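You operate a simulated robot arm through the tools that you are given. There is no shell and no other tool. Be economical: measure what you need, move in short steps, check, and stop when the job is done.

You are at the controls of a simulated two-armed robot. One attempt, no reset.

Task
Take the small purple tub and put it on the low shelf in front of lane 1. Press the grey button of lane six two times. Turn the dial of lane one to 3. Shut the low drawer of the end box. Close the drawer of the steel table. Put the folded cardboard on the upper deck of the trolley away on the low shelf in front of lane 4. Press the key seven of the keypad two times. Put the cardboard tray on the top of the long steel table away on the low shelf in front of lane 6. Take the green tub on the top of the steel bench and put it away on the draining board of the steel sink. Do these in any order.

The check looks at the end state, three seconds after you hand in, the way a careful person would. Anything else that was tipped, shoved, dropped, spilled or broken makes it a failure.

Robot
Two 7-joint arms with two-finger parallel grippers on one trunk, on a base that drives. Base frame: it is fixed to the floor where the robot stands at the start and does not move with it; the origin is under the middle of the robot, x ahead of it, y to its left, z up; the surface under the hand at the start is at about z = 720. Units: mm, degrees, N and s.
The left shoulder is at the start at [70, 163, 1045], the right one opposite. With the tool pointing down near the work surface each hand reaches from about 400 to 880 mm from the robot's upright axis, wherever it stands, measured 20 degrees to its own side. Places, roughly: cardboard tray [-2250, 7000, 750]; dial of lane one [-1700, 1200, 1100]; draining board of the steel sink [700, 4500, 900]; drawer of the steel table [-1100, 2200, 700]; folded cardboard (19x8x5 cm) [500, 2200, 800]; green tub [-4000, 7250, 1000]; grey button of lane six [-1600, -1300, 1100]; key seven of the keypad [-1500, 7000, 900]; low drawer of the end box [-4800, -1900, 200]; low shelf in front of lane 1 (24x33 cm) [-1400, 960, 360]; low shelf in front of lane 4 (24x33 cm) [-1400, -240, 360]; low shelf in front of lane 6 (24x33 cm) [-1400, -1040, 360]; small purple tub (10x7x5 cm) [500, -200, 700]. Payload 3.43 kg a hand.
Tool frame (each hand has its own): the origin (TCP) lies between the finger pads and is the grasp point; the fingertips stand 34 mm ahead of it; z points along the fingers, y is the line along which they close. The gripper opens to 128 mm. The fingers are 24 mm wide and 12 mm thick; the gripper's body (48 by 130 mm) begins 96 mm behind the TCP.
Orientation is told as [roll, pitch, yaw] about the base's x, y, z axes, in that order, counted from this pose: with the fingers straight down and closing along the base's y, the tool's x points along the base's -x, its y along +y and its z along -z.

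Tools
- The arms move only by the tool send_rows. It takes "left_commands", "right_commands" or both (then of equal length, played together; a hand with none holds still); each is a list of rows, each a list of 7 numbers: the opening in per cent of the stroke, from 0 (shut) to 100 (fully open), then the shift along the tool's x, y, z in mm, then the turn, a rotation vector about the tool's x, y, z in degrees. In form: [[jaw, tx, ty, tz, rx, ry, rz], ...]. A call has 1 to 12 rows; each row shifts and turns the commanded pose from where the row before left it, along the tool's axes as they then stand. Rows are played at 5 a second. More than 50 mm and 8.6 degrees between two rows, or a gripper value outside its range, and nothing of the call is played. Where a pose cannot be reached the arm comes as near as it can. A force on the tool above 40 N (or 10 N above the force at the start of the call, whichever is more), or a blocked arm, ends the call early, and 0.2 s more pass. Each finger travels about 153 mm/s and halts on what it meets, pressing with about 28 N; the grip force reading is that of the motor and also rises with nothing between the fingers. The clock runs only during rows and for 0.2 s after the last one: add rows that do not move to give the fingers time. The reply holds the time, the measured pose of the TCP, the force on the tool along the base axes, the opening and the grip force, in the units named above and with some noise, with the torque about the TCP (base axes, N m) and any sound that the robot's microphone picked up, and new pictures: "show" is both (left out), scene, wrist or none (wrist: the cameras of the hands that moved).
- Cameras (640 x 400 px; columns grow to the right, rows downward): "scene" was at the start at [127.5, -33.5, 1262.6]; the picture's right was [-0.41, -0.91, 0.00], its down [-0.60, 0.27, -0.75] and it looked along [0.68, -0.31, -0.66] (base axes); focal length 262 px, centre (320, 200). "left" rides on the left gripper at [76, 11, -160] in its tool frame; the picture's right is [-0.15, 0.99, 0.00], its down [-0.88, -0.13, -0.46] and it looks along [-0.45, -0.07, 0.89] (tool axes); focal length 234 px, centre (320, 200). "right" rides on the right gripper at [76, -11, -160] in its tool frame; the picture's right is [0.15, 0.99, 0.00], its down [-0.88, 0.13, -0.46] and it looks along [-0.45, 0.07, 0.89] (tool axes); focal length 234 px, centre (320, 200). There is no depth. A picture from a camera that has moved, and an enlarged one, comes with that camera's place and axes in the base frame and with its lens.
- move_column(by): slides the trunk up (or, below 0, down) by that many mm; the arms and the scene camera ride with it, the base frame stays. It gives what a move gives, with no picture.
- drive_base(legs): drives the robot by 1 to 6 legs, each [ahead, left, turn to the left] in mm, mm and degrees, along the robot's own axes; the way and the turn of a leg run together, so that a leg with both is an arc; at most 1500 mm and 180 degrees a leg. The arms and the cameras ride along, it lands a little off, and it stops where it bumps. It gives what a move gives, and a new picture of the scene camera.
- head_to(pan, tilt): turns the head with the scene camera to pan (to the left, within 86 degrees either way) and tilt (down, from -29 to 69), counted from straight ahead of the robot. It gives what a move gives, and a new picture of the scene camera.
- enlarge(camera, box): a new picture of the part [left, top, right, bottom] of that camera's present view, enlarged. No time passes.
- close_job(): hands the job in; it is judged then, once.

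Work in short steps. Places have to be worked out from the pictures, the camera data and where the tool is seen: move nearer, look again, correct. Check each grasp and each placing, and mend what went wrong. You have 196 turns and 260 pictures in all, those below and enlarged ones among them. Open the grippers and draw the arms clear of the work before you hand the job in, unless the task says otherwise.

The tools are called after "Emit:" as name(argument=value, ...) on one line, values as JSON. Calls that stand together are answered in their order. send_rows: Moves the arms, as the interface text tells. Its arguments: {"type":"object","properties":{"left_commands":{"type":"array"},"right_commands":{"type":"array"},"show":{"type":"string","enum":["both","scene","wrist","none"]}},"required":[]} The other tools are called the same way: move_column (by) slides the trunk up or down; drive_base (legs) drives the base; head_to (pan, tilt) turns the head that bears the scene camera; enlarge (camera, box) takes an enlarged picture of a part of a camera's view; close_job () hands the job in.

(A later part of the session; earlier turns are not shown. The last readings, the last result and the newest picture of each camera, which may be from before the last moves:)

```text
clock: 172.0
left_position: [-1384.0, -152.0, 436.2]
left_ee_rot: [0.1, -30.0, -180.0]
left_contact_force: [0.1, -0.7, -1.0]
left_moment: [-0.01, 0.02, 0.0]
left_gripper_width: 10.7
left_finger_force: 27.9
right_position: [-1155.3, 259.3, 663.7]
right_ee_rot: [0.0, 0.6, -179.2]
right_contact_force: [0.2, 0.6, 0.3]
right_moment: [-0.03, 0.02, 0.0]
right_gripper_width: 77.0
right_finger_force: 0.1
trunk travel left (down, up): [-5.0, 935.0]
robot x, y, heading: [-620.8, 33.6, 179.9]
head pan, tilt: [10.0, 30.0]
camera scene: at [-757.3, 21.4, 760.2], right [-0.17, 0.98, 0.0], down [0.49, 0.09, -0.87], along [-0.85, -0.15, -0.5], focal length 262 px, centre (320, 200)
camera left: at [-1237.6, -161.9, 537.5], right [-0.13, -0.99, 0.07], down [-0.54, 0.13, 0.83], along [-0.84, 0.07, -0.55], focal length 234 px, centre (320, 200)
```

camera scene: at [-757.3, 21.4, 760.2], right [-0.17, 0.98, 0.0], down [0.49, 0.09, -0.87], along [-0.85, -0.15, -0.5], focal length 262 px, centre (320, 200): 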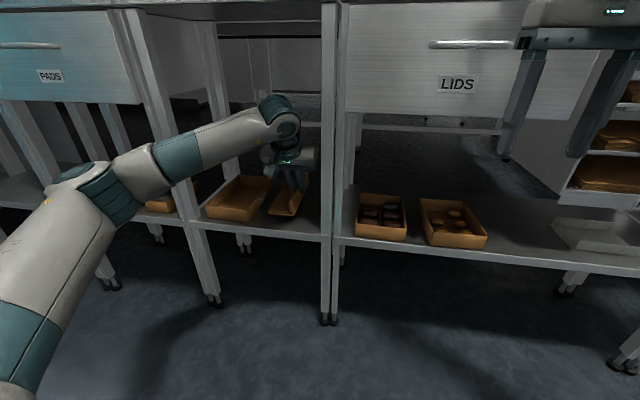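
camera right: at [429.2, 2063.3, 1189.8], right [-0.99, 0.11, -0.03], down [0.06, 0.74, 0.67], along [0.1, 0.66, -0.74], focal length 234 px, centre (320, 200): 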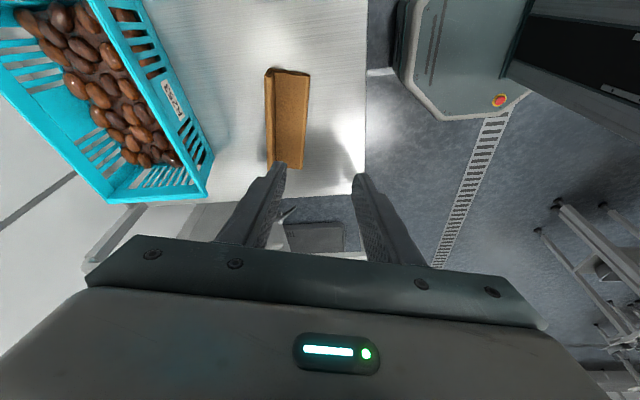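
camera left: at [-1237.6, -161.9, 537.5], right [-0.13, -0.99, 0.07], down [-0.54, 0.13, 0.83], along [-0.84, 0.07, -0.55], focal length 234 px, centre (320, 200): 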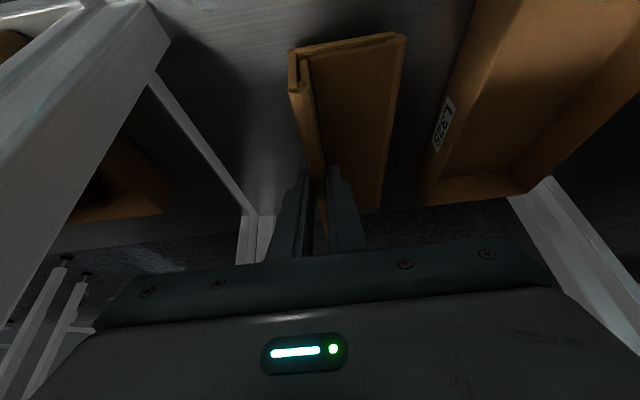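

Now fine steps down until contact.

Emit:
send_rows(left_commands=[[0, 2, 0, 3.5, 0, 0, 0], [0, 2, 0, 3.5, 0, 0, 0], [0, 1.5, 0, 2.6, 0, 0, 0], [0, 1.5, 0, 2.6, 0, 0, 0], [0, 1.5, 0, 2.6, 0, 0, 0]], show="wrist")

```text
clock: 173.2
left_position: [-1383.2, -151.0, 420.4]
left_ee_rot: [-0.1, -29.9, -179.9]
left_contact_force: [-0.4, -0.1, 0.3]
left_moment: [0.01, 0.01, 0.02]
left_gripper_width: 10.8
left_finger_force: 28.1
right_position: [-1154.8, 258.6, 663.5]
right_ee_rot: [-0.1, 0.5, -179.2]
right_contact_force: [-0.6, 0.1, -0.1]
right_moment: [0.02, -0.02, 0.0]
right_gripper_width: 76.8
right_finger_force: 0.1
trunk travel left (down, up): [-5.0, 935.0]
robot x, y, heading: [-618.7, 39.1, 180.0]
head pan, tilt: [10.0, 30.0]
camera left: at [-1237.9, -161.7, 520.7], right [-0.13, -0.99, 0.07], down [-0.54, 0.13, 0.83], along [-0.83, 0.07, -0.55], focal length 234 px, centre (320, 200)
```

left: 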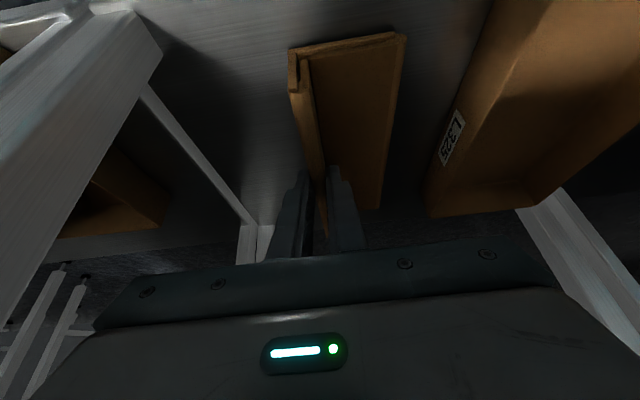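

Emit:
send_rows(left_commands=[[0, 1.5, 0, 2.6, 0, 0, 0], [0, 1.5, 0, 2.6, 0, 0, 0], [0, 1.5, 0, 2.6, 0, 0, 0], [0, 0, 0, 0, 0, 0, 0]], show="wrist")

```text
clock: 174.2
left_position: [-1383.7, -149.7, 413.0]
left_ee_rot: [-0.1, -30.3, -180.0]
left_contact_force: [-0.4, -0.4, 11.4]
left_moment: [-0.09, -0.02, 0.03]
left_gripper_width: 10.7
left_finger_force: 28.0
right_position: [-1154.2, 259.8, 664.4]
right_ee_rot: [-0.1, 0.4, -179.2]
right_contact_force: [0.2, 0.1, 0.4]
right_moment: [0.0, 0.0, 0.02]
right_gripper_width: 76.6
right_finger_force: 0.1
trunk travel left (down, up): [-5.0, 935.0]
robot x, y, heading: [-620.3, 37.4, 180.1]
head pan, tilt: [10.0, 30.0]
camera left: at [-1237.4, -161.4, 513.8], right [-0.13, -0.99, 0.07], down [-0.53, 0.13, 0.84], along [-0.84, 0.07, -0.54], focal length 234 px, centre (320, 200)
```

left: 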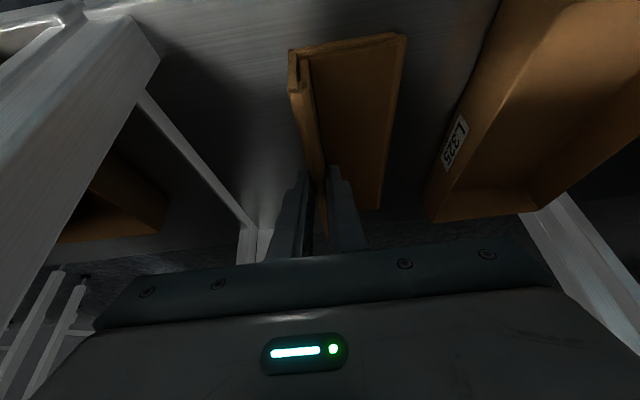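

It is on the shelf (11 N). I open modestly and withdraw up and back.

Emit:
send_rows(left_commands=[[15, 0, 0, 0, 0, 0, 0], [25, 0, 0, 0, 0, 0, 0], [28, 0, 0, 0, 0, 0, 0], [28, 0, 0, -20, 0, 0, 0], [28, 0, 0, -30, 0, 0, 0], [28, 0, 0, -30, 0, 0, 0], [28, 28, 0, -16, 0, 0, 0], [28, 28, 0, -16, 0, 0, 0], [28, 28, 0, -16, 0, 0, 0], [28, 28, 0, -16, 0, 0, 0], [28, 28, 0, -16, 0, 0, 0]])

```text
clock: 176.6
left_position: [-1181.4, -150.8, 480.4]
left_ee_rot: [-0.1, -30.0, -179.9]
left_contact_force: [0.2, 0.0, -0.5]
left_moment: [-0.01, 0.0, -0.02]
left_gripper_width: 35.9
left_finger_force: 0.0
right_position: [-1155.8, 258.7, 663.6]
right_ee_rot: [-0.1, 0.6, -179.1]
right_contact_force: [0.0, -0.2, 0.1]
right_moment: [-0.02, -0.04, -0.01]
right_gripper_width: 76.8
right_finger_force: 0.0
trunk travel left (down, up): [-5.0, 935.0]
robot x, y, heading: [-616.8, 37.7, 179.9]
head pan, tilt: [10.0, 30.0]
camera scene: at [-757.3, 21.5, 760.2], right [-0.17, 0.98, 0.0], down [0.49, 0.09, -0.87], along [-0.85, -0.15, -0.5], focal length 262 px, centre (320, 200)
camera left: at [-1035.8, -162.5, 582.5], right [-0.13, -0.99, 0.07], down [-0.54, 0.13, 0.83], along [-0.84, 0.07, -0.55], focal length 234 px, centre (320, 200)
```

scene: 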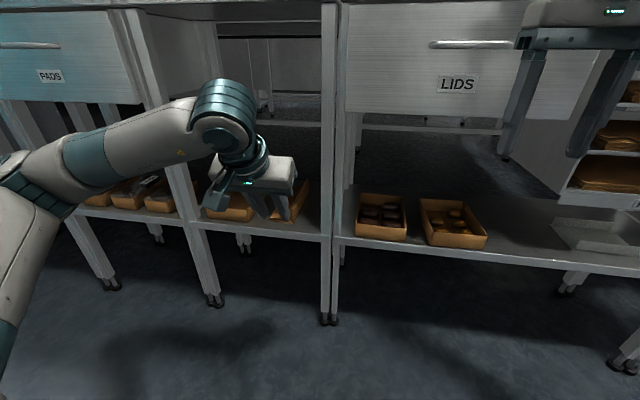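
left: 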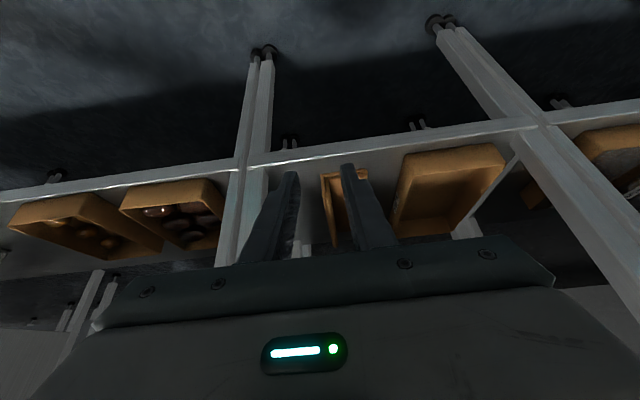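

The cardboard lies flat on the lane 4 shelf. Next, lane six's grey button: back off, raise, and strafe left.

Emit:
drive_base(legs=[[-230, 0, 0]])

Emit:
move_column(by=400)

Emit:
move_column(by=330)

Emit:
drive_base(legs=[[0, 1150, 0]])

Emit:
head_to(pan=10, tilt=30)

```text
clock: 178.3
left_position: [-954.5, -149.9, 480.9]
left_ee_rot: [-0.1, -30.0, 179.9]
left_contact_force: [0.0, 0.1, 0.7]
left_moment: [0.0, -0.01, 0.0]
left_gripper_width: 35.9
left_finger_force: 0.1
right_position: [-927.2, 260.4, 662.9]
right_ee_rot: [-0.1, 0.6, -179.2]
right_contact_force: [-0.2, -0.2, 0.0]
right_moment: [0.01, 0.02, -0.01]
right_gripper_width: 77.2
right_finger_force: 0.1
trunk travel left (down, up): [-5.0, 935.0]
robot x, y, heading: [-388.0, 32.3, 179.9]
head pan, tilt: [10.0, 30.0]
camera scene: at [-528.6, 21.3, 760.2], right [-0.17, 0.99, 0.0], down [0.49, 0.09, -0.87], along [-0.85, -0.15, -0.5], focal length 262 px, centre (320, 200)
```

scene: 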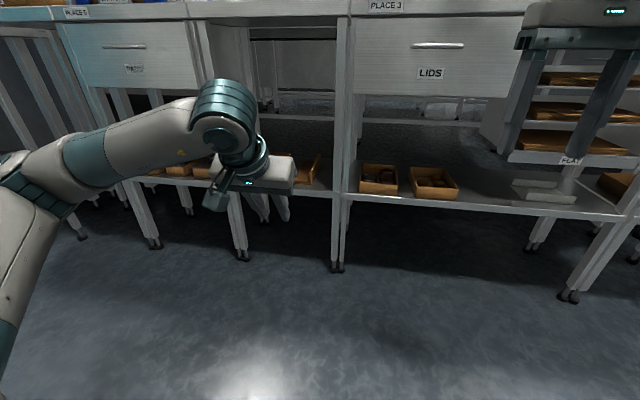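

```text
clock: 182.1
left_position: [-954.4, -151.3, 879.8]
left_ee_rot: [-0.1, -29.9, 180.0]
left_contact_force: [0.4, -0.8, 0.2]
left_moment: [0.01, -0.02, 0.0]
left_gripper_width: 35.8
left_finger_force: 0.2
right_position: [-926.6, 260.7, 1063.5]
right_ee_rot: [-0.1, 0.4, -179.2]
right_contact_force: [1.0, 0.6, -0.8]
right_moment: [-0.01, 0.02, 0.0]
right_gripper_width: 76.6
right_finger_force: 0.0
trunk travel left (down, up): [-405.0, 535.0]
robot x, y, heading: [-390.6, 36.0, 179.9]
head pan, tilt: [10.0, 30.0]
```

```text
clock: 185.4
left_position: [-954.5, -150.7, 1210.4]
left_ee_rot: [-0.1, -29.9, 179.9]
left_contact_force: [-0.2, 0.0, -0.1]
left_moment: [0.03, 0.01, 0.0]
left_gripper_width: 35.6
left_finger_force: 0.0
right_position: [-927.0, 262.2, 1393.4]
right_ee_rot: [-0.1, 0.7, -179.2]
right_contact_force: [0.8, 0.7, -0.8]
right_moment: [-0.05, 0.03, 0.02]
right_gripper_width: 76.7
right_finger_force: 0.0
trunk travel left (down, up): [-735.0, 205.0]
robot x, y, heading: [-389.6, 35.6, 179.9]
head pan, tilt: [10.0, 30.0]
```

```text
clock: 191.2
left_position: [-941.3, -1309.9, 1211.0]
left_ee_rot: [-0.1, -30.0, -179.0]
left_contact_force: [0.3, 0.5, 1.8]
left_moment: [-0.01, -0.01, 0.02]
left_gripper_width: 35.6
left_finger_force: 0.2
right_position: [-922.8, -898.2, 1394.4]
right_ee_rot: [0.0, 0.6, -178.2]
right_contact_force: [1.1, 0.0, -0.6]
right_moment: [0.02, 0.01, 0.02]
right_gripper_width: 77.1
right_finger_force: 0.0
trunk travel left (down, up): [-735.0, 205.0]
robot x, y, heading: [-381.9, -1109.8, -179.1]
head pan, tilt: [10.0, 30.0]
camera scene: at [-520.2, -1130.0, 1490.2], right [-0.19, 0.98, 0.0], down [0.49, 0.09, -0.87], along [-0.85, -0.16, -0.5], focal length 262 px, centre (320, 200)
```

scene: 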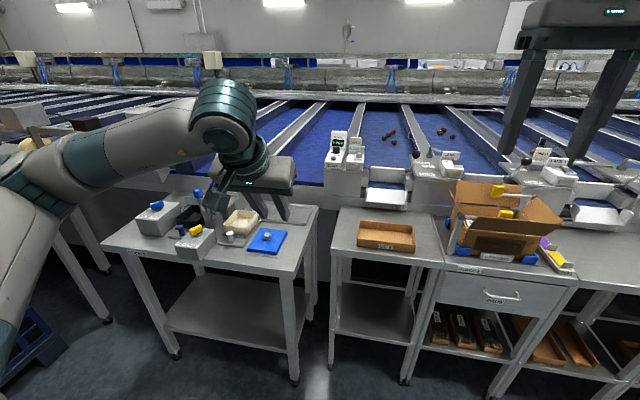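

```text
clock: 191.8
left_position: [-942.9, -1311.0, 1211.6]
left_ee_rot: [-0.1, -30.0, -178.9]
left_contact_force: [-0.5, 0.8, -0.4]
left_moment: [0.02, -0.01, -0.03]
left_gripper_width: 35.9
left_finger_force: 0.1
right_position: [-922.6, -897.3, 1393.5]
right_ee_rot: [-0.1, 0.6, -178.2]
right_contact_force: [-0.9, 0.1, -0.2]
right_moment: [0.02, 0.03, -0.03]
right_gripper_width: 76.5
right_finger_force: 0.1
trunk travel left (down, up): [-735.0, 205.0]
robot x, y, heading: [-378.8, -1115.7, -179.3]
head pan, tilt: [10.0, 30.0]
camera scene: at [-520.2, -1130.3, 1490.2], right [-0.19, 0.98, 0.0], down [0.49, 0.1, -0.87], along [-0.85, -0.16, -0.5], focal length 262 px, centre (320, 200)
```

scene: 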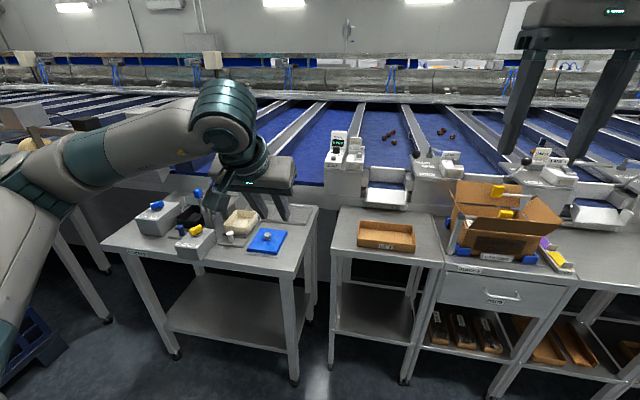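

Emit:
enlarge(camera="scene", box=[304, 120, 384, 170])

```text
8.00 times, centred on (344, 145) of scene
camera zoom: at [-520.2, -1130.3, 1490.2], right [-0.19, 0.98, 0.0], down [0.49, 0.1, -0.87], along [-0.85, -0.16, -0.5], focal length 2098 px, centre (128, 640)
```

zoom: 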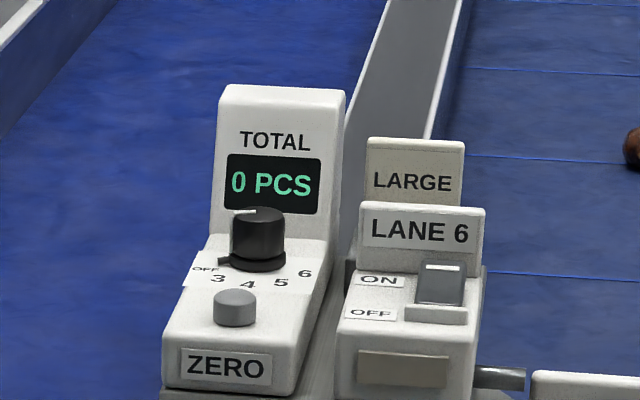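

The grey ZERO button is at about (−1600,−1273,1078). I straighten the left tool, shut its fingers, and drive in.

Emit:
send_rows(left_commands=[[0, 0, 0, -10, 0, 7.5, 0], [0, 0, 0, -10, 0, 7.5, 0], [0, 0, 0, 0, 0, 7.5, 0], [0, 0, 0, 0, 0, 7.5, 0]], show="none")

Emit:
drive_base(legs=[[460, -105, -0.6]])

Emit:
send_rows(left_commands=[[0, -30, 20, 0, 0, 0, 0], [0, -30, 20, 0, 0, 0, 0], [0, -30, 20, 0, 0, 0, 0]])

```text
clock: 192.8
left_position: [-934.5, -1310.0, 1229.2]
left_ee_rot: [-0.2, 0.2, -179.1]
left_contact_force: [-0.1, -0.1, -0.1]
left_moment: [-0.03, -0.02, -0.01]
left_gripper_width: 0.0
left_finger_force: 28.6
right_position: [-924.2, -898.7, 1394.2]
right_ee_rot: [-0.1, 0.5, -178.3]
right_contact_force: [0.5, 0.6, -0.4]
right_moment: [-0.01, -0.04, 0.03]
right_gripper_width: 76.8
right_finger_force: 0.0
trunk travel left (down, up): [-735.0, 205.0]
robot x, y, heading: [-379.1, -1113.0, -178.9]
head pan, tilt: [10.0, 30.0]
```

```text
clock: 195.6
left_position: [-1387.7, -1204.0, 1229.6]
left_ee_rot: [-0.2, 0.0, -179.9]
left_contact_force: [1.0, 0.2, 0.3]
left_moment: [0.02, 0.02, -0.01]
left_gripper_width: 0.1
left_finger_force: 27.8
right_position: [-1368.8, -791.5, 1393.6]
right_ee_rot: [-0.1, 0.6, -179.1]
right_contact_force: [0.1, 0.1, 0.5]
right_moment: [0.01, 0.0, -0.01]
right_gripper_width: 76.8
right_finger_force: 0.0
trunk travel left (down, up): [-735.0, 205.0]
robot x, y, heading: [-828.4, -1011.2, -180.1]
head pan, tilt: [10.0, 30.0]
camera scene: at [-970.9, -1029.5, 1490.3], right [-0.17, 0.98, 0.0], down [0.49, 0.09, -0.87], along [-0.85, -0.15, -0.5], focal length 262 px, centre (320, 200)
```

scene: 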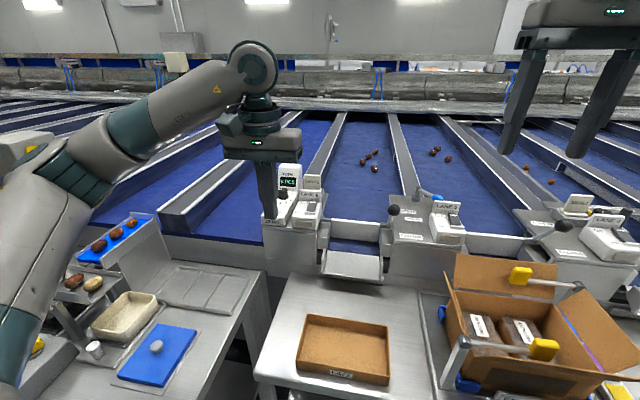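

```text
clock: 196.4
left_position: [-1478.9, -1263.1, 1228.0]
left_ee_rot: [-0.1, 0.1, -179.9]
left_contact_force: [0.2, -0.4, -0.6]
left_moment: [-0.03, -0.01, -0.03]
left_gripper_width: 0.0
left_finger_force: 28.6
right_position: [-1371.7, -792.5, 1392.9]
right_ee_rot: [-0.1, 0.6, -179.0]
right_contact_force: [-0.7, 0.5, -0.4]
right_moment: [0.02, -0.02, 0.03]
right_gripper_width: 77.0
right_finger_force: 0.1
trunk travel left (down, up): [-735.0, 205.0]
robot x, y, heading: [-832.0, -1017.2, -180.1]
head pan, tilt: [10.0, 30.0]
camera scene: at [-973.0, -1029.3, 1490.0], right [-0.17, 0.98, 0.0], down [0.49, 0.09, -0.87], along [-0.85, -0.15, -0.5], focal length 262 px, centre (320, 200)
camera left: at [-1401.6, -1273.9, 1388.3], right [-0.15, -0.99, 0.0], down [-0.88, 0.13, 0.45], along [-0.45, 0.07, -0.89], focal length 234 px, centre (320, 200)
```

scene: 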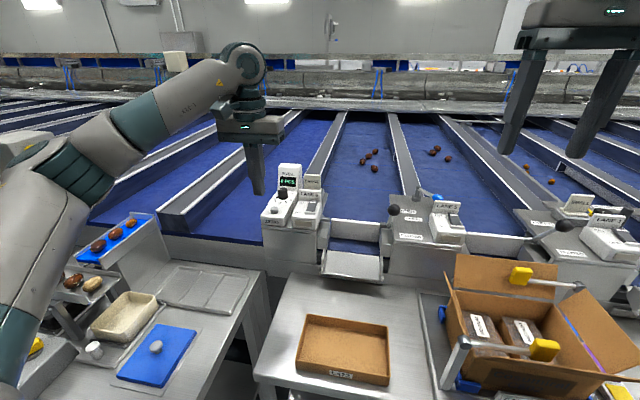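
left: 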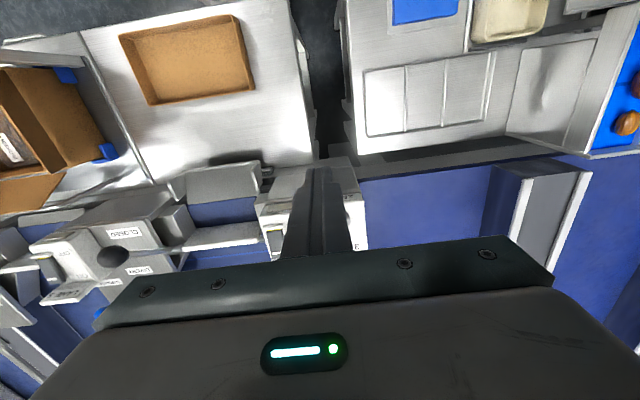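

Emit:
enlarge(camera="scene", box=[240, 150, 336, 210])

```text
6.67 times, centred on (288, 180) of scene
camera zoom: at [-973.0, -1029.3, 1490.0], right [-0.17, 0.98, 0.0], down [0.49, 0.09, -0.87], along [-0.85, -0.15, -0.5], focal length 1749 px, centre (533, 333)
```

zoom: 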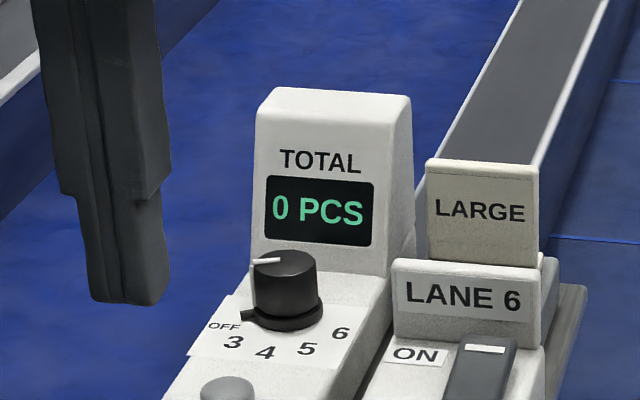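

I open the fingers for a clear wrist view of the button.

Emit:
send_rows(left_commands=[[60, -30, 5, 0, 0, 0, 0], [60, -20, 5, 0, 0, 0, 0], [60, 0, 0, 0, 0, 0, 0]], show="wrist")

Emit:
enlarge(camera="left", box=[272, 140, 368, 200])

```text
clock: 197.2
left_position: [-1526.4, -1271.5, 1229.4]
left_ee_rot: [-0.1, 0.1, -179.9]
left_contact_force: [-0.3, 0.3, -0.1]
left_moment: [-0.02, 0.02, -0.01]
left_gripper_width: 76.8
left_finger_force: 0.1
right_position: [-1369.3, -792.7, 1394.4]
right_ee_rot: [-0.1, 0.6, -178.9]
right_contact_force: [0.4, -1.0, 1.0]
right_moment: [0.03, -0.01, 0.0]
right_gripper_width: 76.9
right_finger_force: 0.1
trunk travel left (down, up): [-735.0, 205.0]
robot x, y, heading: [-831.6, -1011.9, -179.9]
head pan, tilt: [10.0, 30.0]
camera left: at [-1449.5, -1282.7, 1389.2], right [-0.14, -0.99, 0.0], down [-0.88, 0.13, 0.46], along [-0.45, 0.07, -0.89], focal length 234 px, centre (320, 200)
```

left: 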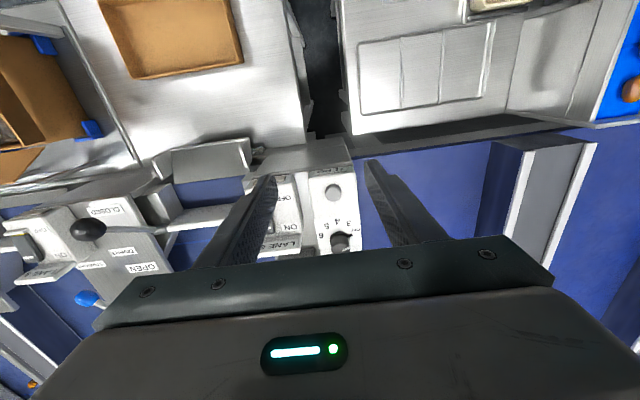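

```text
6.67 times, centred on (320, 170) of left
camera zoom: at [-1449.5, -1282.7, 1389.2], right [-0.14, -0.99, 0.0], down [-0.88, 0.13, 0.46], along [-0.45, 0.07, -0.89], focal length 1561 px, centre (320, 400)
```

zoom: 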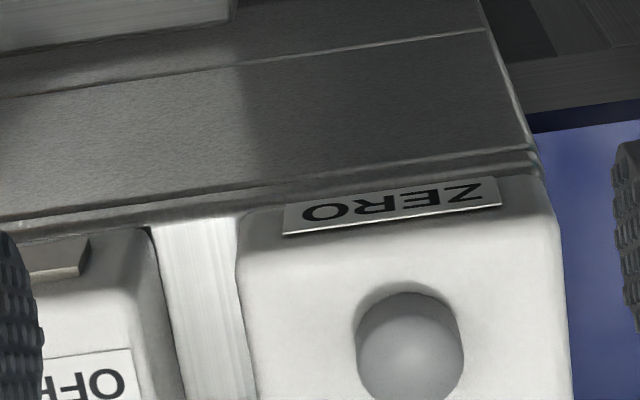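

Button top is at (−1596,−1278,1083). I position above it with closed fingers and descend to just above.

Emit:
send_rows(left_commands=[[0, -35, 3, 0, 0, 0, 0], [0, -35, 3.5, 0, 0, 0, 0], [0, 0, 0, 35, 0, 0, 0], [0, 0, 0, 35, 0, 0, 0], [0, 0, 0, 28, 0, 0, 0], [0, 0, 0, 0, 0, 0, 0]])

Emit:
enlarge(camera="scene", box=[240, 160, 320, 210])

```text
clock: 198.6
left_position: [-1599.3, -1281.2, 1131.6]
left_ee_rot: [0.0, 0.0, -179.9]
left_contact_force: [-0.3, -0.8, -0.4]
left_moment: [0.02, 0.01, 0.01]
left_gripper_width: 0.1
left_finger_force: 28.0
right_position: [-1370.5, -791.7, 1394.5]
right_ee_rot: [-0.1, 0.6, -179.0]
right_contact_force: [0.0, -0.1, 0.2]
right_moment: [0.03, -0.02, 0.0]
right_gripper_width: 76.6
right_finger_force: 0.0
trunk travel left (down, up): [-735.0, 205.0]
robot x, y, heading: [-833.5, -1013.9, -179.9]
head pan, tilt: [10.0, 30.0]
camera scene: at [-971.3, -1029.6, 1490.2], right [-0.17, 0.98, 0.0], down [0.49, 0.09, -0.87], along [-0.85, -0.15, -0.5], focal length 262 px, centre (320, 200)
camera left: at [-1522.7, -1291.5, 1292.2], right [-0.14, -0.99, 0.0], down [-0.88, 0.13, 0.46], along [-0.45, 0.07, -0.89], focal length 234 px, centre (320, 200)
```

scene: 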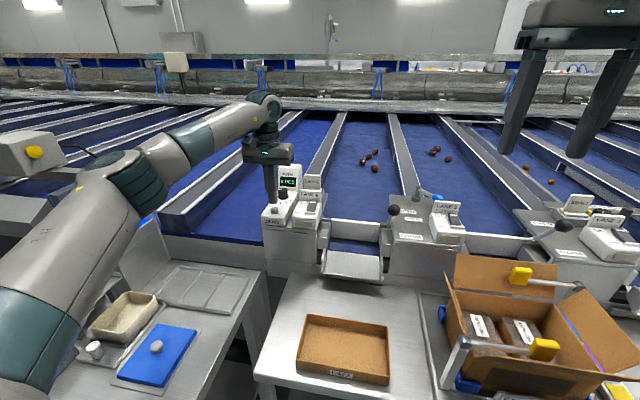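
left: 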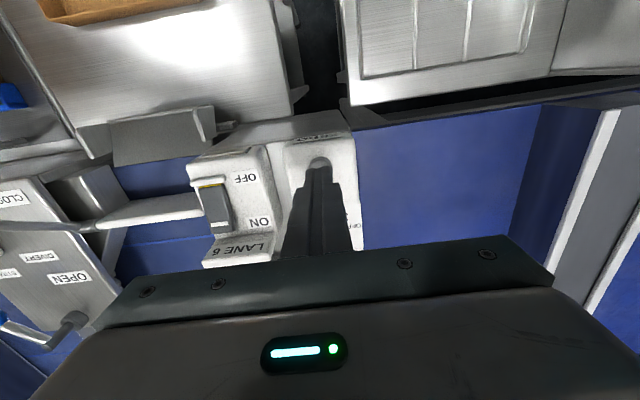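

```text
8.00 times, centred on (280, 185) of scene
camera zoom: at [-971.3, -1029.6, 1490.2], right [-0.17, 0.98, 0.0], down [0.49, 0.09, -0.87], along [-0.85, -0.15, -0.5], focal length 2098 px, centre (640, 320)
```

zoom: 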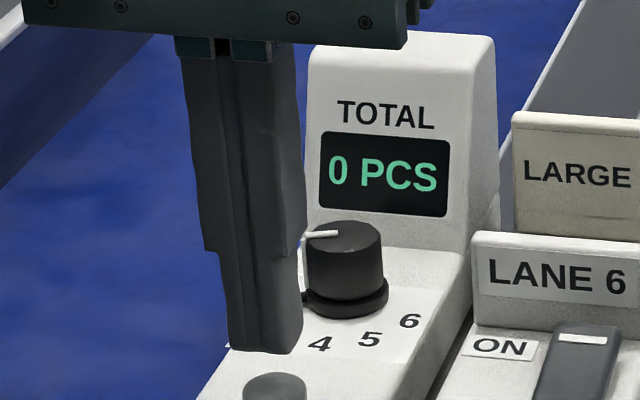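

The tip is directly above the button with a 3 mm y-offset. I descend slowly for the first press.

Emit:
send_rows(left_commands=[[0, 0, -3, 5, 0, 0, 0], [0, 0, 0, 4, 0, 0, 0], [0, 0, 0, 3, 0, 0, 0], [0, 0, 0, 3, 0, 0, 0], [0, 0, 0, 3, 0, 0, 0]], show="scene")

Emit:
enlarge(camera="scene", box=[240, 160, 320, 210])

```text
clock: 199.8
left_position: [-1599.3, -1277.3, 1113.1]
left_ee_rot: [-0.1, 0.0, -179.9]
left_contact_force: [0.1, 0.2, 0.7]
left_moment: [0.02, 0.03, 0.0]
left_gripper_width: 0.2
left_finger_force: 28.1
right_position: [-1369.9, -792.8, 1393.7]
right_ee_rot: [-0.1, 0.6, -179.0]
right_contact_force: [0.0, 0.5, -0.7]
right_moment: [-0.02, -0.01, 0.02]
right_gripper_width: 76.8
right_finger_force: 0.0
trunk travel left (down, up): [-735.0, 205.0]
robot x, y, heading: [-830.1, -1012.2, -179.9]
head pan, tilt: [10.0, 30.0]
camera scene: at [-971.8, -1029.3, 1490.2], right [-0.17, 0.98, 0.0], down [0.49, 0.09, -0.87], along [-0.85, -0.15, -0.5], focal length 262 px, centre (320, 200)
```

scene: 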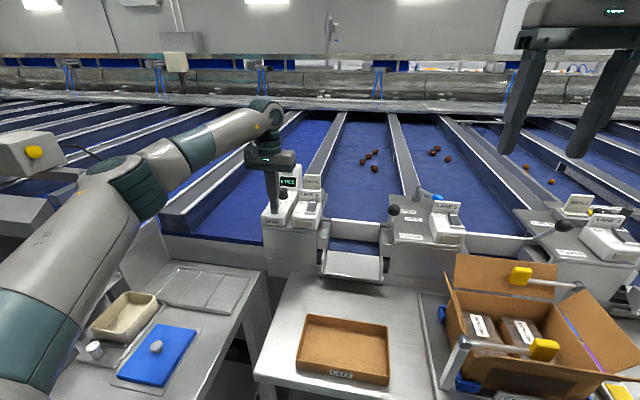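

```text
8.00 times, centred on (280, 185) of scene
camera zoom: at [-971.8, -1029.3, 1490.2], right [-0.17, 0.98, 0.0], down [0.49, 0.09, -0.87], along [-0.85, -0.15, -0.5], focal length 2098 px, centre (640, 320)
```

zoom: 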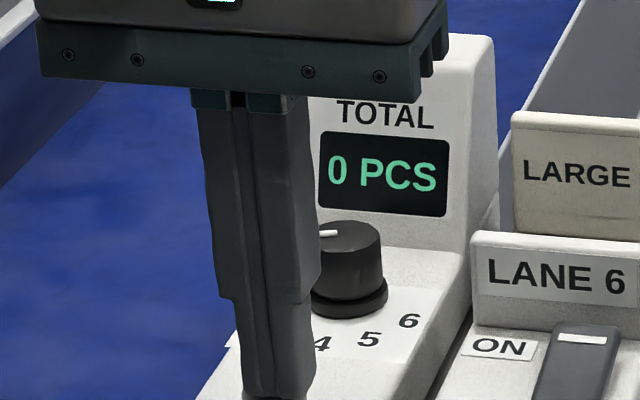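

No contact yet. I continue in 1.5 mm steps.

Emit:
send_rows(left_commands=[[0, 0, 0, 1.5, 0, 0, 0], [0, 0, 0, 1.5, 0, 0, 0], [0, 0, 0, 1.5, 0, 0, 0], [0, 0, 0, 1.5, 0, 0, 0]], show="none")

Emit:
enlarge(camera="scene", box=[240, 180, 304, 220])

```text
clock: 200.8
left_position: [-1598.0, -1276.7, 1109.7]
left_ee_rot: [-0.1, -0.1, -179.9]
left_contact_force: [-3.6, -2.3, 10.0]
left_moment: [-0.08, 0.11, -0.01]
left_gripper_width: 0.0
left_finger_force: 28.2
right_position: [-1369.8, -790.5, 1394.4]
right_ee_rot: [-0.1, 0.6, -179.0]
right_contact_force: [-0.1, -0.6, 0.6]
right_moment: [-0.01, -0.03, -0.01]
right_gripper_width: 77.0
right_finger_force: 0.1
trunk travel left (down, up): [-735.0, 205.0]
robot x, y, heading: [-832.6, -1013.6, -179.8]
head pan, tilt: [10.0, 30.0]
heard: click
```

```text
10.00 times, centred on (272, 200) of scene
camera zoom: at [-971.1, -1029.1, 1490.4], right [-0.17, 0.98, 0.0], down [0.49, 0.09, -0.87], along [-0.85, -0.15, -0.5], focal length 2623 px, centre (800, 200)
```

zoom: 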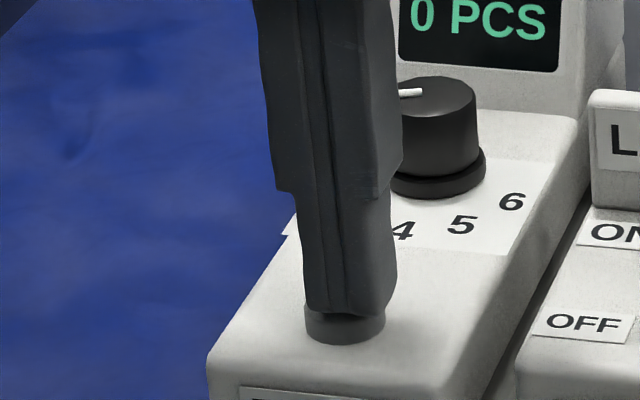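

First click heard. I release fully, then press a second time the same distance.

Emit:
send_rows(left_commands=[[0, 0, 0, -8, 0, 0, 0], [0, 0, 0, -8, 0, 0, 0], [0, 0, 0, 0, 0, 0, 0], [0, 0, 0, 0, 0, 0, 0]], show="none")

Emit:
send_rows(left_commands=[[0, 0, 0, 6, 0, 0, 0], [0, 0, 0, 4, 0, 0, 0], [0, 0, 0, 2, 0, 0, 0], [0, 0, 0, 2, 0, 0, 0], [0, 0, 0, 2, 0, 0, 0], [0, 0, 0, 0, 0, 0, 0]], show="none")

```text
clock: 201.8
left_position: [-1597.8, -1276.4, 1122.5]
left_ee_rot: [-0.1, 0.0, -179.9]
left_contact_force: [0.5, 0.0, -0.1]
left_moment: [0.02, 0.03, 0.02]
left_gripper_width: 0.3
left_finger_force: 28.2
right_position: [-1370.4, -791.8, 1393.4]
right_ee_rot: [-0.1, 0.6, -179.0]
right_contact_force: [-0.5, 0.8, 0.7]
right_moment: [0.0, 0.01, 0.0]
right_gripper_width: 76.6
right_finger_force: 0.1
trunk travel left (down, up): [-735.0, 205.0]
robot x, y, heading: [-831.2, -1014.6, -179.9]
head pan, tilt: [10.0, 30.0]
```

```text
clock: 203.2
left_position: [-1596.4, -1277.0, 1108.3]
left_ee_rot: [-0.1, -0.1, -179.9]
left_contact_force: [-4.9, 0.0, 11.3]
left_moment: [0.01, 0.22, -0.03]
left_gripper_width: 0.0
left_finger_force: 28.3
right_position: [-1370.4, -791.0, 1392.6]
right_ee_rot: [0.0, 0.5, -179.0]
right_contact_force: [0.0, 0.3, -0.4]
right_moment: [-0.01, -0.01, 0.02]
right_gripper_width: 76.9
right_finger_force: 0.2
trunk travel left (down, up): [-735.0, 205.0]
robot x, y, heading: [-834.9, -1013.6, -180.2]
head pan, tilt: [10.0, 30.0]
heard: click
```

Second click. I retreat up and back.

Emit:
send_rows(left_commands=[[0, 0, 0, -30, 0, 0, 0], [0, 0, 0, -40, 0, 0, 0], [0, 0, 0, -40, 0, 0, 0], [30, 40, -10, 0, 0, 0, 0], [60, 40, -10, 0, 0, 0, 0], [60, 40, -10, 0, 0, 0, 0], [60, 40, -10, 0, 0, 0, 0], [60, 40, -10, 0, 0, 0, 0]], show="none")

Emit:
drive_base(legs=[[-500, 0, 0]])

Emit:
head_to(pan=60, tilt=20)

```text
clock: 205.0
left_position: [-1395.3, -1225.6, 1217.9]
left_ee_rot: [-0.1, 0.0, -179.8]
left_contact_force: [0.1, 0.2, -0.7]
left_moment: [0.01, 0.04, 0.02]
left_gripper_width: 76.7
left_finger_force: 0.0
right_position: [-1369.6, -791.9, 1393.7]
right_ee_rot: [-0.2, 0.5, -178.9]
right_contact_force: [0.2, 0.3, 0.5]
right_moment: [-0.01, -0.01, 0.01]
right_gripper_width: 76.6
right_finger_force: 0.2
trunk travel left (down, up): [-735.0, 205.0]
robot x, y, heading: [-832.0, -1013.9, -179.7]
head pan, tilt: [10.0, 30.0]
```

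```text
clock: 208.0
left_position: [-882.7, -1219.4, 1215.5]
left_ee_rot: [-0.1, 0.1, 179.1]
left_contact_force: [0.8, -0.3, -0.1]
left_moment: [-0.01, 0.0, -0.05]
left_gripper_width: 76.6
left_finger_force: 0.1
right_position: [-849.2, -785.9, 1394.1]
right_ee_rot: [-0.1, 0.5, 179.9]
right_contact_force: [-0.3, -0.2, -0.6]
right_moment: [-0.02, 0.0, -0.02]
right_gripper_width: 76.8
right_finger_force: 0.1
trunk travel left (down, up): [-735.0, 205.0]
robot x, y, heading: [-315.2, -1018.5, 179.2]
head pan, tilt: [10.0, 30.0]
camera scene: at [-454.1, -1030.7, 1490.1], right [-0.16, 0.99, 0.0], down [0.49, 0.08, -0.87], along [-0.85, -0.14, -0.5], focal length 262 px, centre (320, 200)
```

scene: 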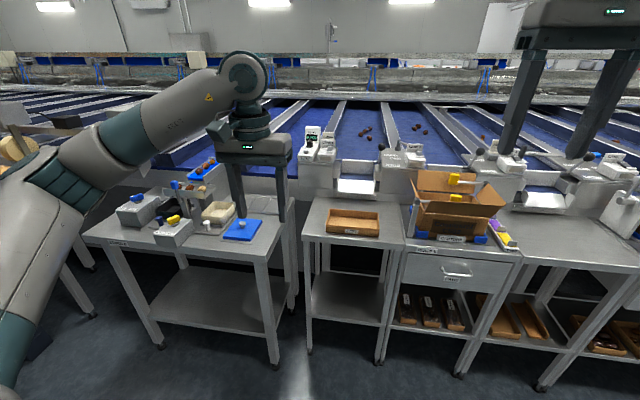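

```text
clock: 209.2
left_position: [-881.7, -1219.9, 1216.9]
left_ee_rot: [-0.1, 0.1, 179.1]
left_contact_force: [-0.2, 0.6, 0.4]
left_moment: [-0.03, 0.0, 0.01]
left_gripper_width: 77.0
left_finger_force: 0.0
right_position: [-848.1, -786.1, 1393.6]
right_ee_rot: [-0.1, 0.6, 179.9]
right_contact_force: [0.1, 0.6, -0.6]
right_moment: [-0.03, -0.02, 0.02]
right_gripper_width: 76.8
right_finger_force: 0.0
trunk travel left (down, up): [-735.0, 205.0]
robot x, y, heading: [-318.3, -1020.2, 179.1]
head pan, tilt: [60.0, 20.0]
camera scene: at [-411.9, -1096.3, 1506.2], right [-0.86, 0.51, 0.0], down [0.18, 0.29, -0.94], along [-0.48, -0.81, -0.34], focal length 262 px, centre (320, 200)
```

scene: 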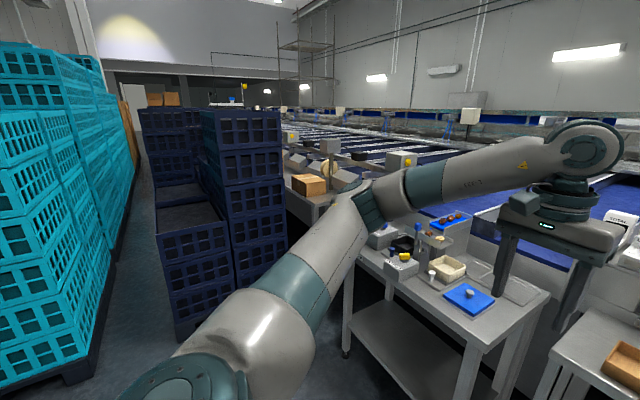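

The machine blocks any direct way to the end box, so I'll do the y≈7000 jobs and find the way around from there. I turn to +y and drive up the aisle.

Emit:
drive_base(legs=[[0, 0, -89], [1400, 0, 0], [1400, 0, 0]])

Emit:
head_to(pan=0, tilt=15)

```text
clock: 226.7
left_position: [-746.5, 2371.9, 1217.2]
left_ee_rot: [-0.1, 0.0, 94.3]
left_contact_force: [0.2, -0.7, -0.5]
left_moment: [-0.03, 0.0, 0.0]
left_gripper_width: 76.8
left_finger_force: 0.0
right_position: [-312.5, 2376.3, 1394.4]
right_ee_rot: [-0.1, 0.6, 94.9]
right_contact_force: [0.5, -0.7, 0.3]
right_moment: [0.02, 0.04, -0.03]
right_gripper_width: 76.9
right_finger_force: 0.0
trunk travel left (down, up): [-735.0, 205.0]
robot x, y, heading: [-497.6, 1828.7, 93.9]
head pan, tilt: [60.0, 20.0]
camera scene: at [-583.8, 1916.8, 1506.3], right [0.44, 0.9, 0.0], down [0.31, -0.15, -0.94], along [-0.85, 0.41, -0.34], focal length 262 px, centre (320, 200)
```

scene: 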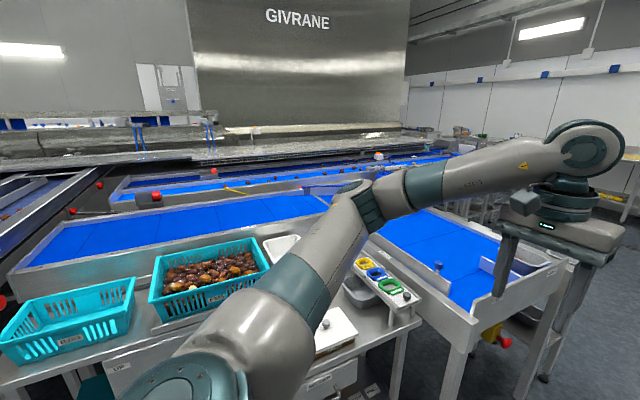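

```text
clock: 228.0
left_position: [-747.1, 2372.5, 1216.0]
left_ee_rot: [-0.1, 0.0, 94.2]
left_contact_force: [-0.9, 0.0, 0.6]
left_moment: [0.0, 0.02, 0.01]
left_gripper_width: 76.5
left_finger_force: 0.1
right_position: [-312.1, 2377.7, 1392.8]
right_ee_rot: [0.0, 0.6, 95.0]
right_contact_force: [0.5, -0.2, -0.9]
right_moment: [0.01, 0.0, 0.01]
right_gripper_width: 76.9
right_finger_force: 0.0
trunk travel left (down, up): [-735.0, 205.0]
robot x, y, heading: [-495.6, 1824.9, 94.1]
head pan, tilt: [0.0, 15.0]
camera scene: at [-506.8, 1969.8, 1514.4], right [1.0, 0.07, 0.0], down [0.02, -0.26, -0.97], along [-0.07, 0.96, -0.26], focal length 262 px, centre (320, 200)
```

scene: 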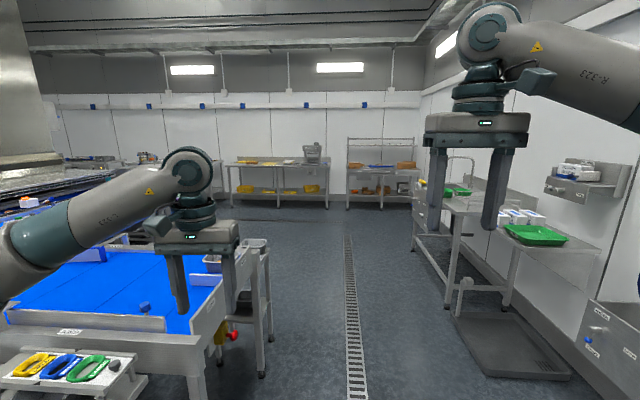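

Heading drifted to 94°. I correct it and drive on in two legs.

Emit:
drive_base(legs=[[0, 0, -5], [1300, -200, 0], [0, 0, -2], [1300, 0, 0]])

```text
clock: 241.7
left_position: [-331.6, 5014.2, 1216.6]
left_ee_rot: [-0.1, 0.0, 84.7]
left_contact_force: [0.8, -0.9, 0.1]
left_moment: [0.03, -0.01, 0.0]
left_gripper_width: 76.8
left_finger_force: 0.2
right_position: [99.2, 4946.6, 1394.7]
right_ee_rot: [-0.1, 0.7, 85.8]
right_contact_force: [-0.6, -0.6, 0.2]
right_moment: [-0.01, 0.03, -0.01]
right_gripper_width: 77.0
right_finger_force: 0.0
trunk travel left (down, up): [-735.0, 205.0]
robot x, y, heading: [-171.5, 4434.2, 84.7]
head pan, tilt: [0.0, 15.0]
camera scene: at [-159.1, 4577.3, 1514.4], right [1.0, -0.09, 0.0], down [-0.02, -0.26, -0.97], along [0.09, 0.96, -0.26], focal length 262 px, centre (320, 200)
```

scene: 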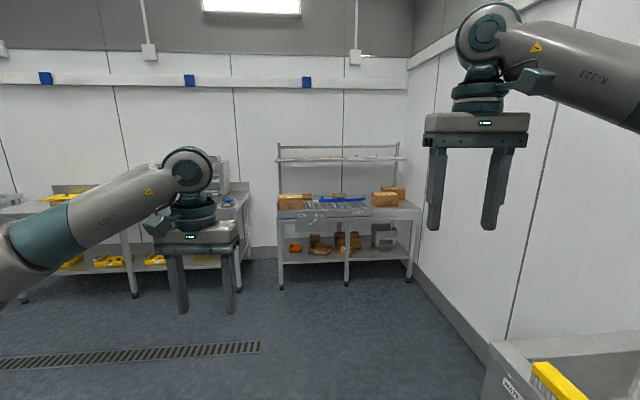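

I head diagonally to the long steel table.

Emit:
drive_base(legs=[[0, 0, 4], [1000, 1100, 0]])

Emit:
head_to(pan=0, tilt=25)

```text
clock: 249.5
left_position: [-1440.3, 6014.1, 1216.7]
left_ee_rot: [-0.1, 0.0, 89.0]
left_contact_force: [-0.6, -0.1, 0.3]
left_moment: [-0.02, -0.02, -0.01]
left_gripper_width: 76.7
left_finger_force: 0.0
right_position: [-1007.0, 5979.0, 1394.5]
right_ee_rot: [0.0, 0.6, 89.7]
right_contact_force: [-0.3, 0.1, -0.2]
right_moment: [0.01, -0.02, 0.02]
right_gripper_width: 77.0
right_finger_force: 0.0
trunk travel left (down, up): [-735.0, 205.0]
robot x, y, heading: [-1239.3, 5446.7, 88.9]
head pan, tilt: [0.0, 15.0]
camera scene: at [-1236.3, 5591.2, 1514.4], right [1.0, -0.02, 0.0], down [0.0, -0.26, -0.97], along [0.02, 0.97, -0.26], focal length 262 px, centre (320, 200)
```

scene: 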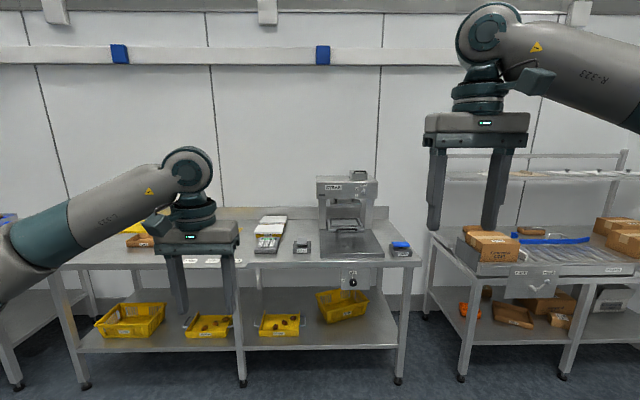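

```text
clock: 250.2
left_position: [-1440.5, 6013.4, 1218.0]
left_ee_rot: [0.0, 0.0, 89.0]
left_contact_force: [0.0, 0.0, -0.9]
left_moment: [0.02, 0.0, 0.01]
left_gripper_width: 76.6
left_finger_force: 0.0
right_position: [-1006.6, 5979.3, 1394.9]
right_ee_rot: [0.0, 0.6, 89.8]
right_contact_force: [0.0, -0.4, -0.3]
right_moment: [0.0, 0.01, -0.01]
right_gripper_width: 76.8
right_finger_force: 0.2
trunk travel left (down, up): [-735.0, 205.0]
robot x, y, heading: [-1240.4, 5445.5, 88.9]
head pan, tilt: [0.0, 25.0]
camera scene: at [-1236.7, 5590.3, 1498.2], right [1.0, -0.02, 0.0], down [-0.01, -0.42, -0.91], along [0.02, 0.91, -0.42], focal length 262 px, centre (320, 200)
```

scene: 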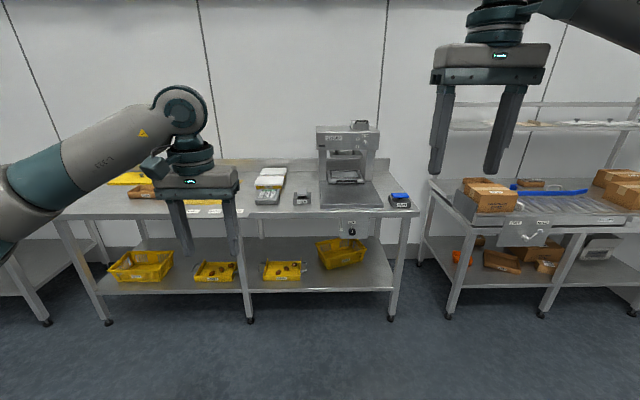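

Emit:
enlarge(camera="scene", box=[232, 155, 328, 215])

Emit:
enlarge(camera="scene", box=[80, 160, 256, 270])

```text
6.67 times, centred on (280, 185) of scene
camera zoom: at [-1236.7, 5590.3, 1498.2], right [1.0, -0.02, 0.0], down [-0.01, -0.42, -0.91], along [0.02, 0.91, -0.42], focal length 1749 px, centre (587, 300)
```

zoom: 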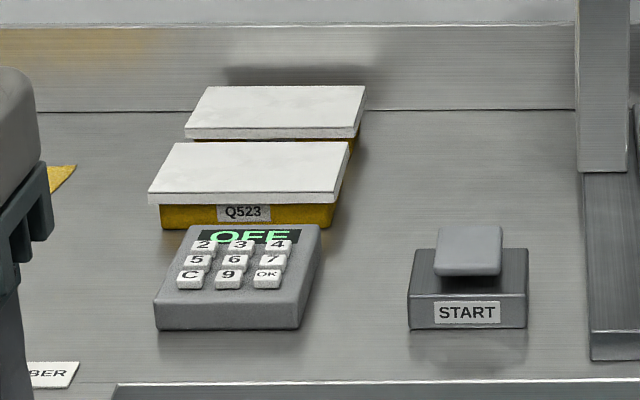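

```text
3.64 times, centred on (168, 215) of scene
camera zoom: at [-1236.7, 5590.3, 1498.2], right [1.0, -0.02, 0.0], down [-0.01, -0.42, -0.91], along [0.02, 0.91, -0.42], focal length 954 px, centre (873, 146)
```

zoom: 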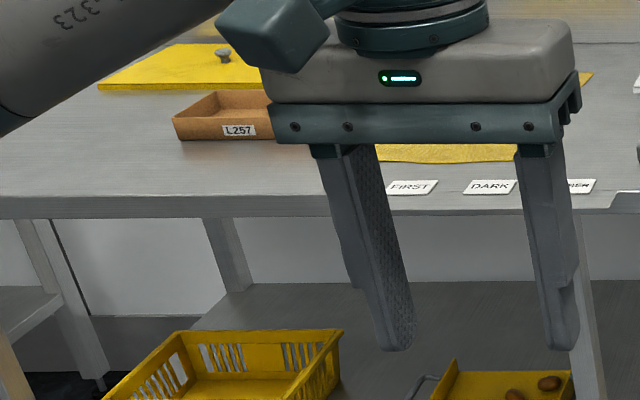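

Key 7 is at about (−1474,6978,~900). I drive up to the table for a closer view.

Emit:
drive_base(legs=[[780, 0, 1]])

Emit:
send_rows(left_commands=[[100, 0, 0, 30, 0, 0, 0], [100, 0, 0, 30, 0, 0, 0], [100, 0, 0, 30, 0, 0, 0]])

```text
clock: 254.3
left_position: [-1425.2, 6775.6, 1217.6]
left_ee_rot: [-0.1, 0.0, 89.0]
left_contact_force: [0.6, -0.3, 0.0]
left_moment: [-0.04, -0.02, -0.01]
left_gripper_width: 77.2
left_finger_force: 0.1
right_position: [-991.4, 6739.5, 1394.3]
right_ee_rot: [-0.2, 0.6, 89.8]
right_contact_force: [0.4, -0.4, -0.7]
right_moment: [0.02, 0.0, -0.02]
right_gripper_width: 76.7
right_finger_force: 0.1
trunk travel left (down, up): [-735.0, 205.0]
robot x, y, heading: [-1226.0, 6206.2, 89.0]
head pan, tilt: [0.0, 25.0]
camera scene: at [-1222.0, 6350.7, 1498.2], right [1.0, -0.02, 0.0], down [-0.01, -0.42, -0.91], along [0.02, 0.91, -0.42], focal length 262 px, centre (320, 200)
```

scene: 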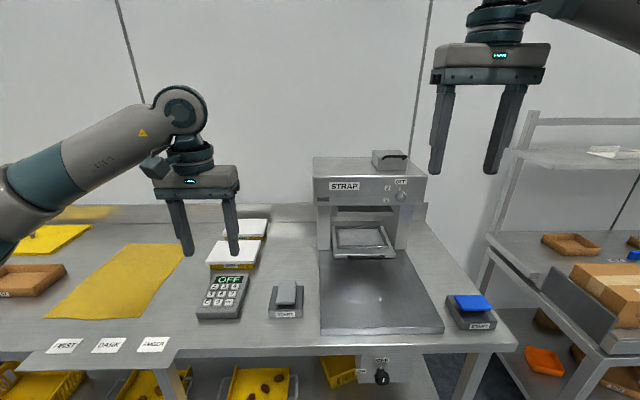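

```text
clock: 255.1
left_position: [-1425.3, 6777.2, 1125.1]
left_ee_rot: [-0.1, 0.2, 88.9]
left_contact_force: [-0.3, 0.2, 0.3]
left_moment: [-0.01, 0.01, 0.02]
left_gripper_width: 127.6
left_finger_force: 0.0
right_position: [-992.5, 6740.8, 1392.8]
right_ee_rot: [-0.1, 0.6, 89.9]
right_contact_force: [-0.1, 0.3, 0.3]
right_moment: [0.0, -0.05, 0.0]
right_gripper_width: 76.1
right_finger_force: 0.1
trunk travel left (down, up): [-735.0, 205.0]
robot x, y, heading: [-1227.6, 6208.4, 88.9]
head pan, tilt: [0.0, 25.0]
camera scene: at [-1222.5, 6351.8, 1498.1], right [1.0, -0.02, 0.0], down [-0.01, -0.42, -0.91], along [0.02, 0.91, -0.42], focal length 262 px, centre (320, 200)
camera left: at [-1438.0, 6702.1, 1286.6], right [-0.99, 0.17, 0.0], down [0.15, 0.88, 0.46], along [0.08, 0.45, -0.89], focal length 234 px, centre (320, 200)
```

scene: 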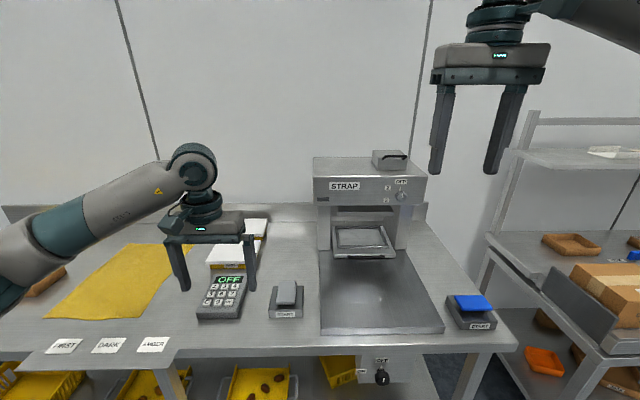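
left: 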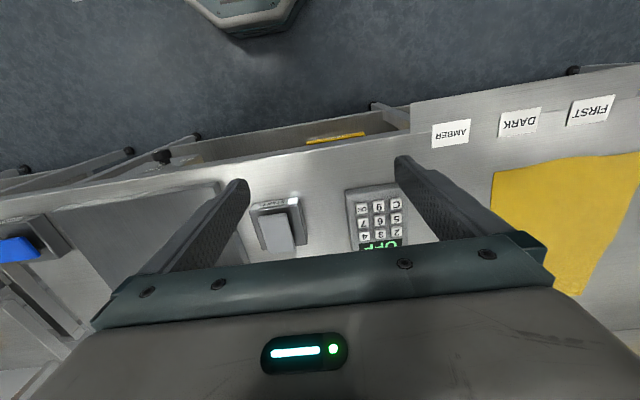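

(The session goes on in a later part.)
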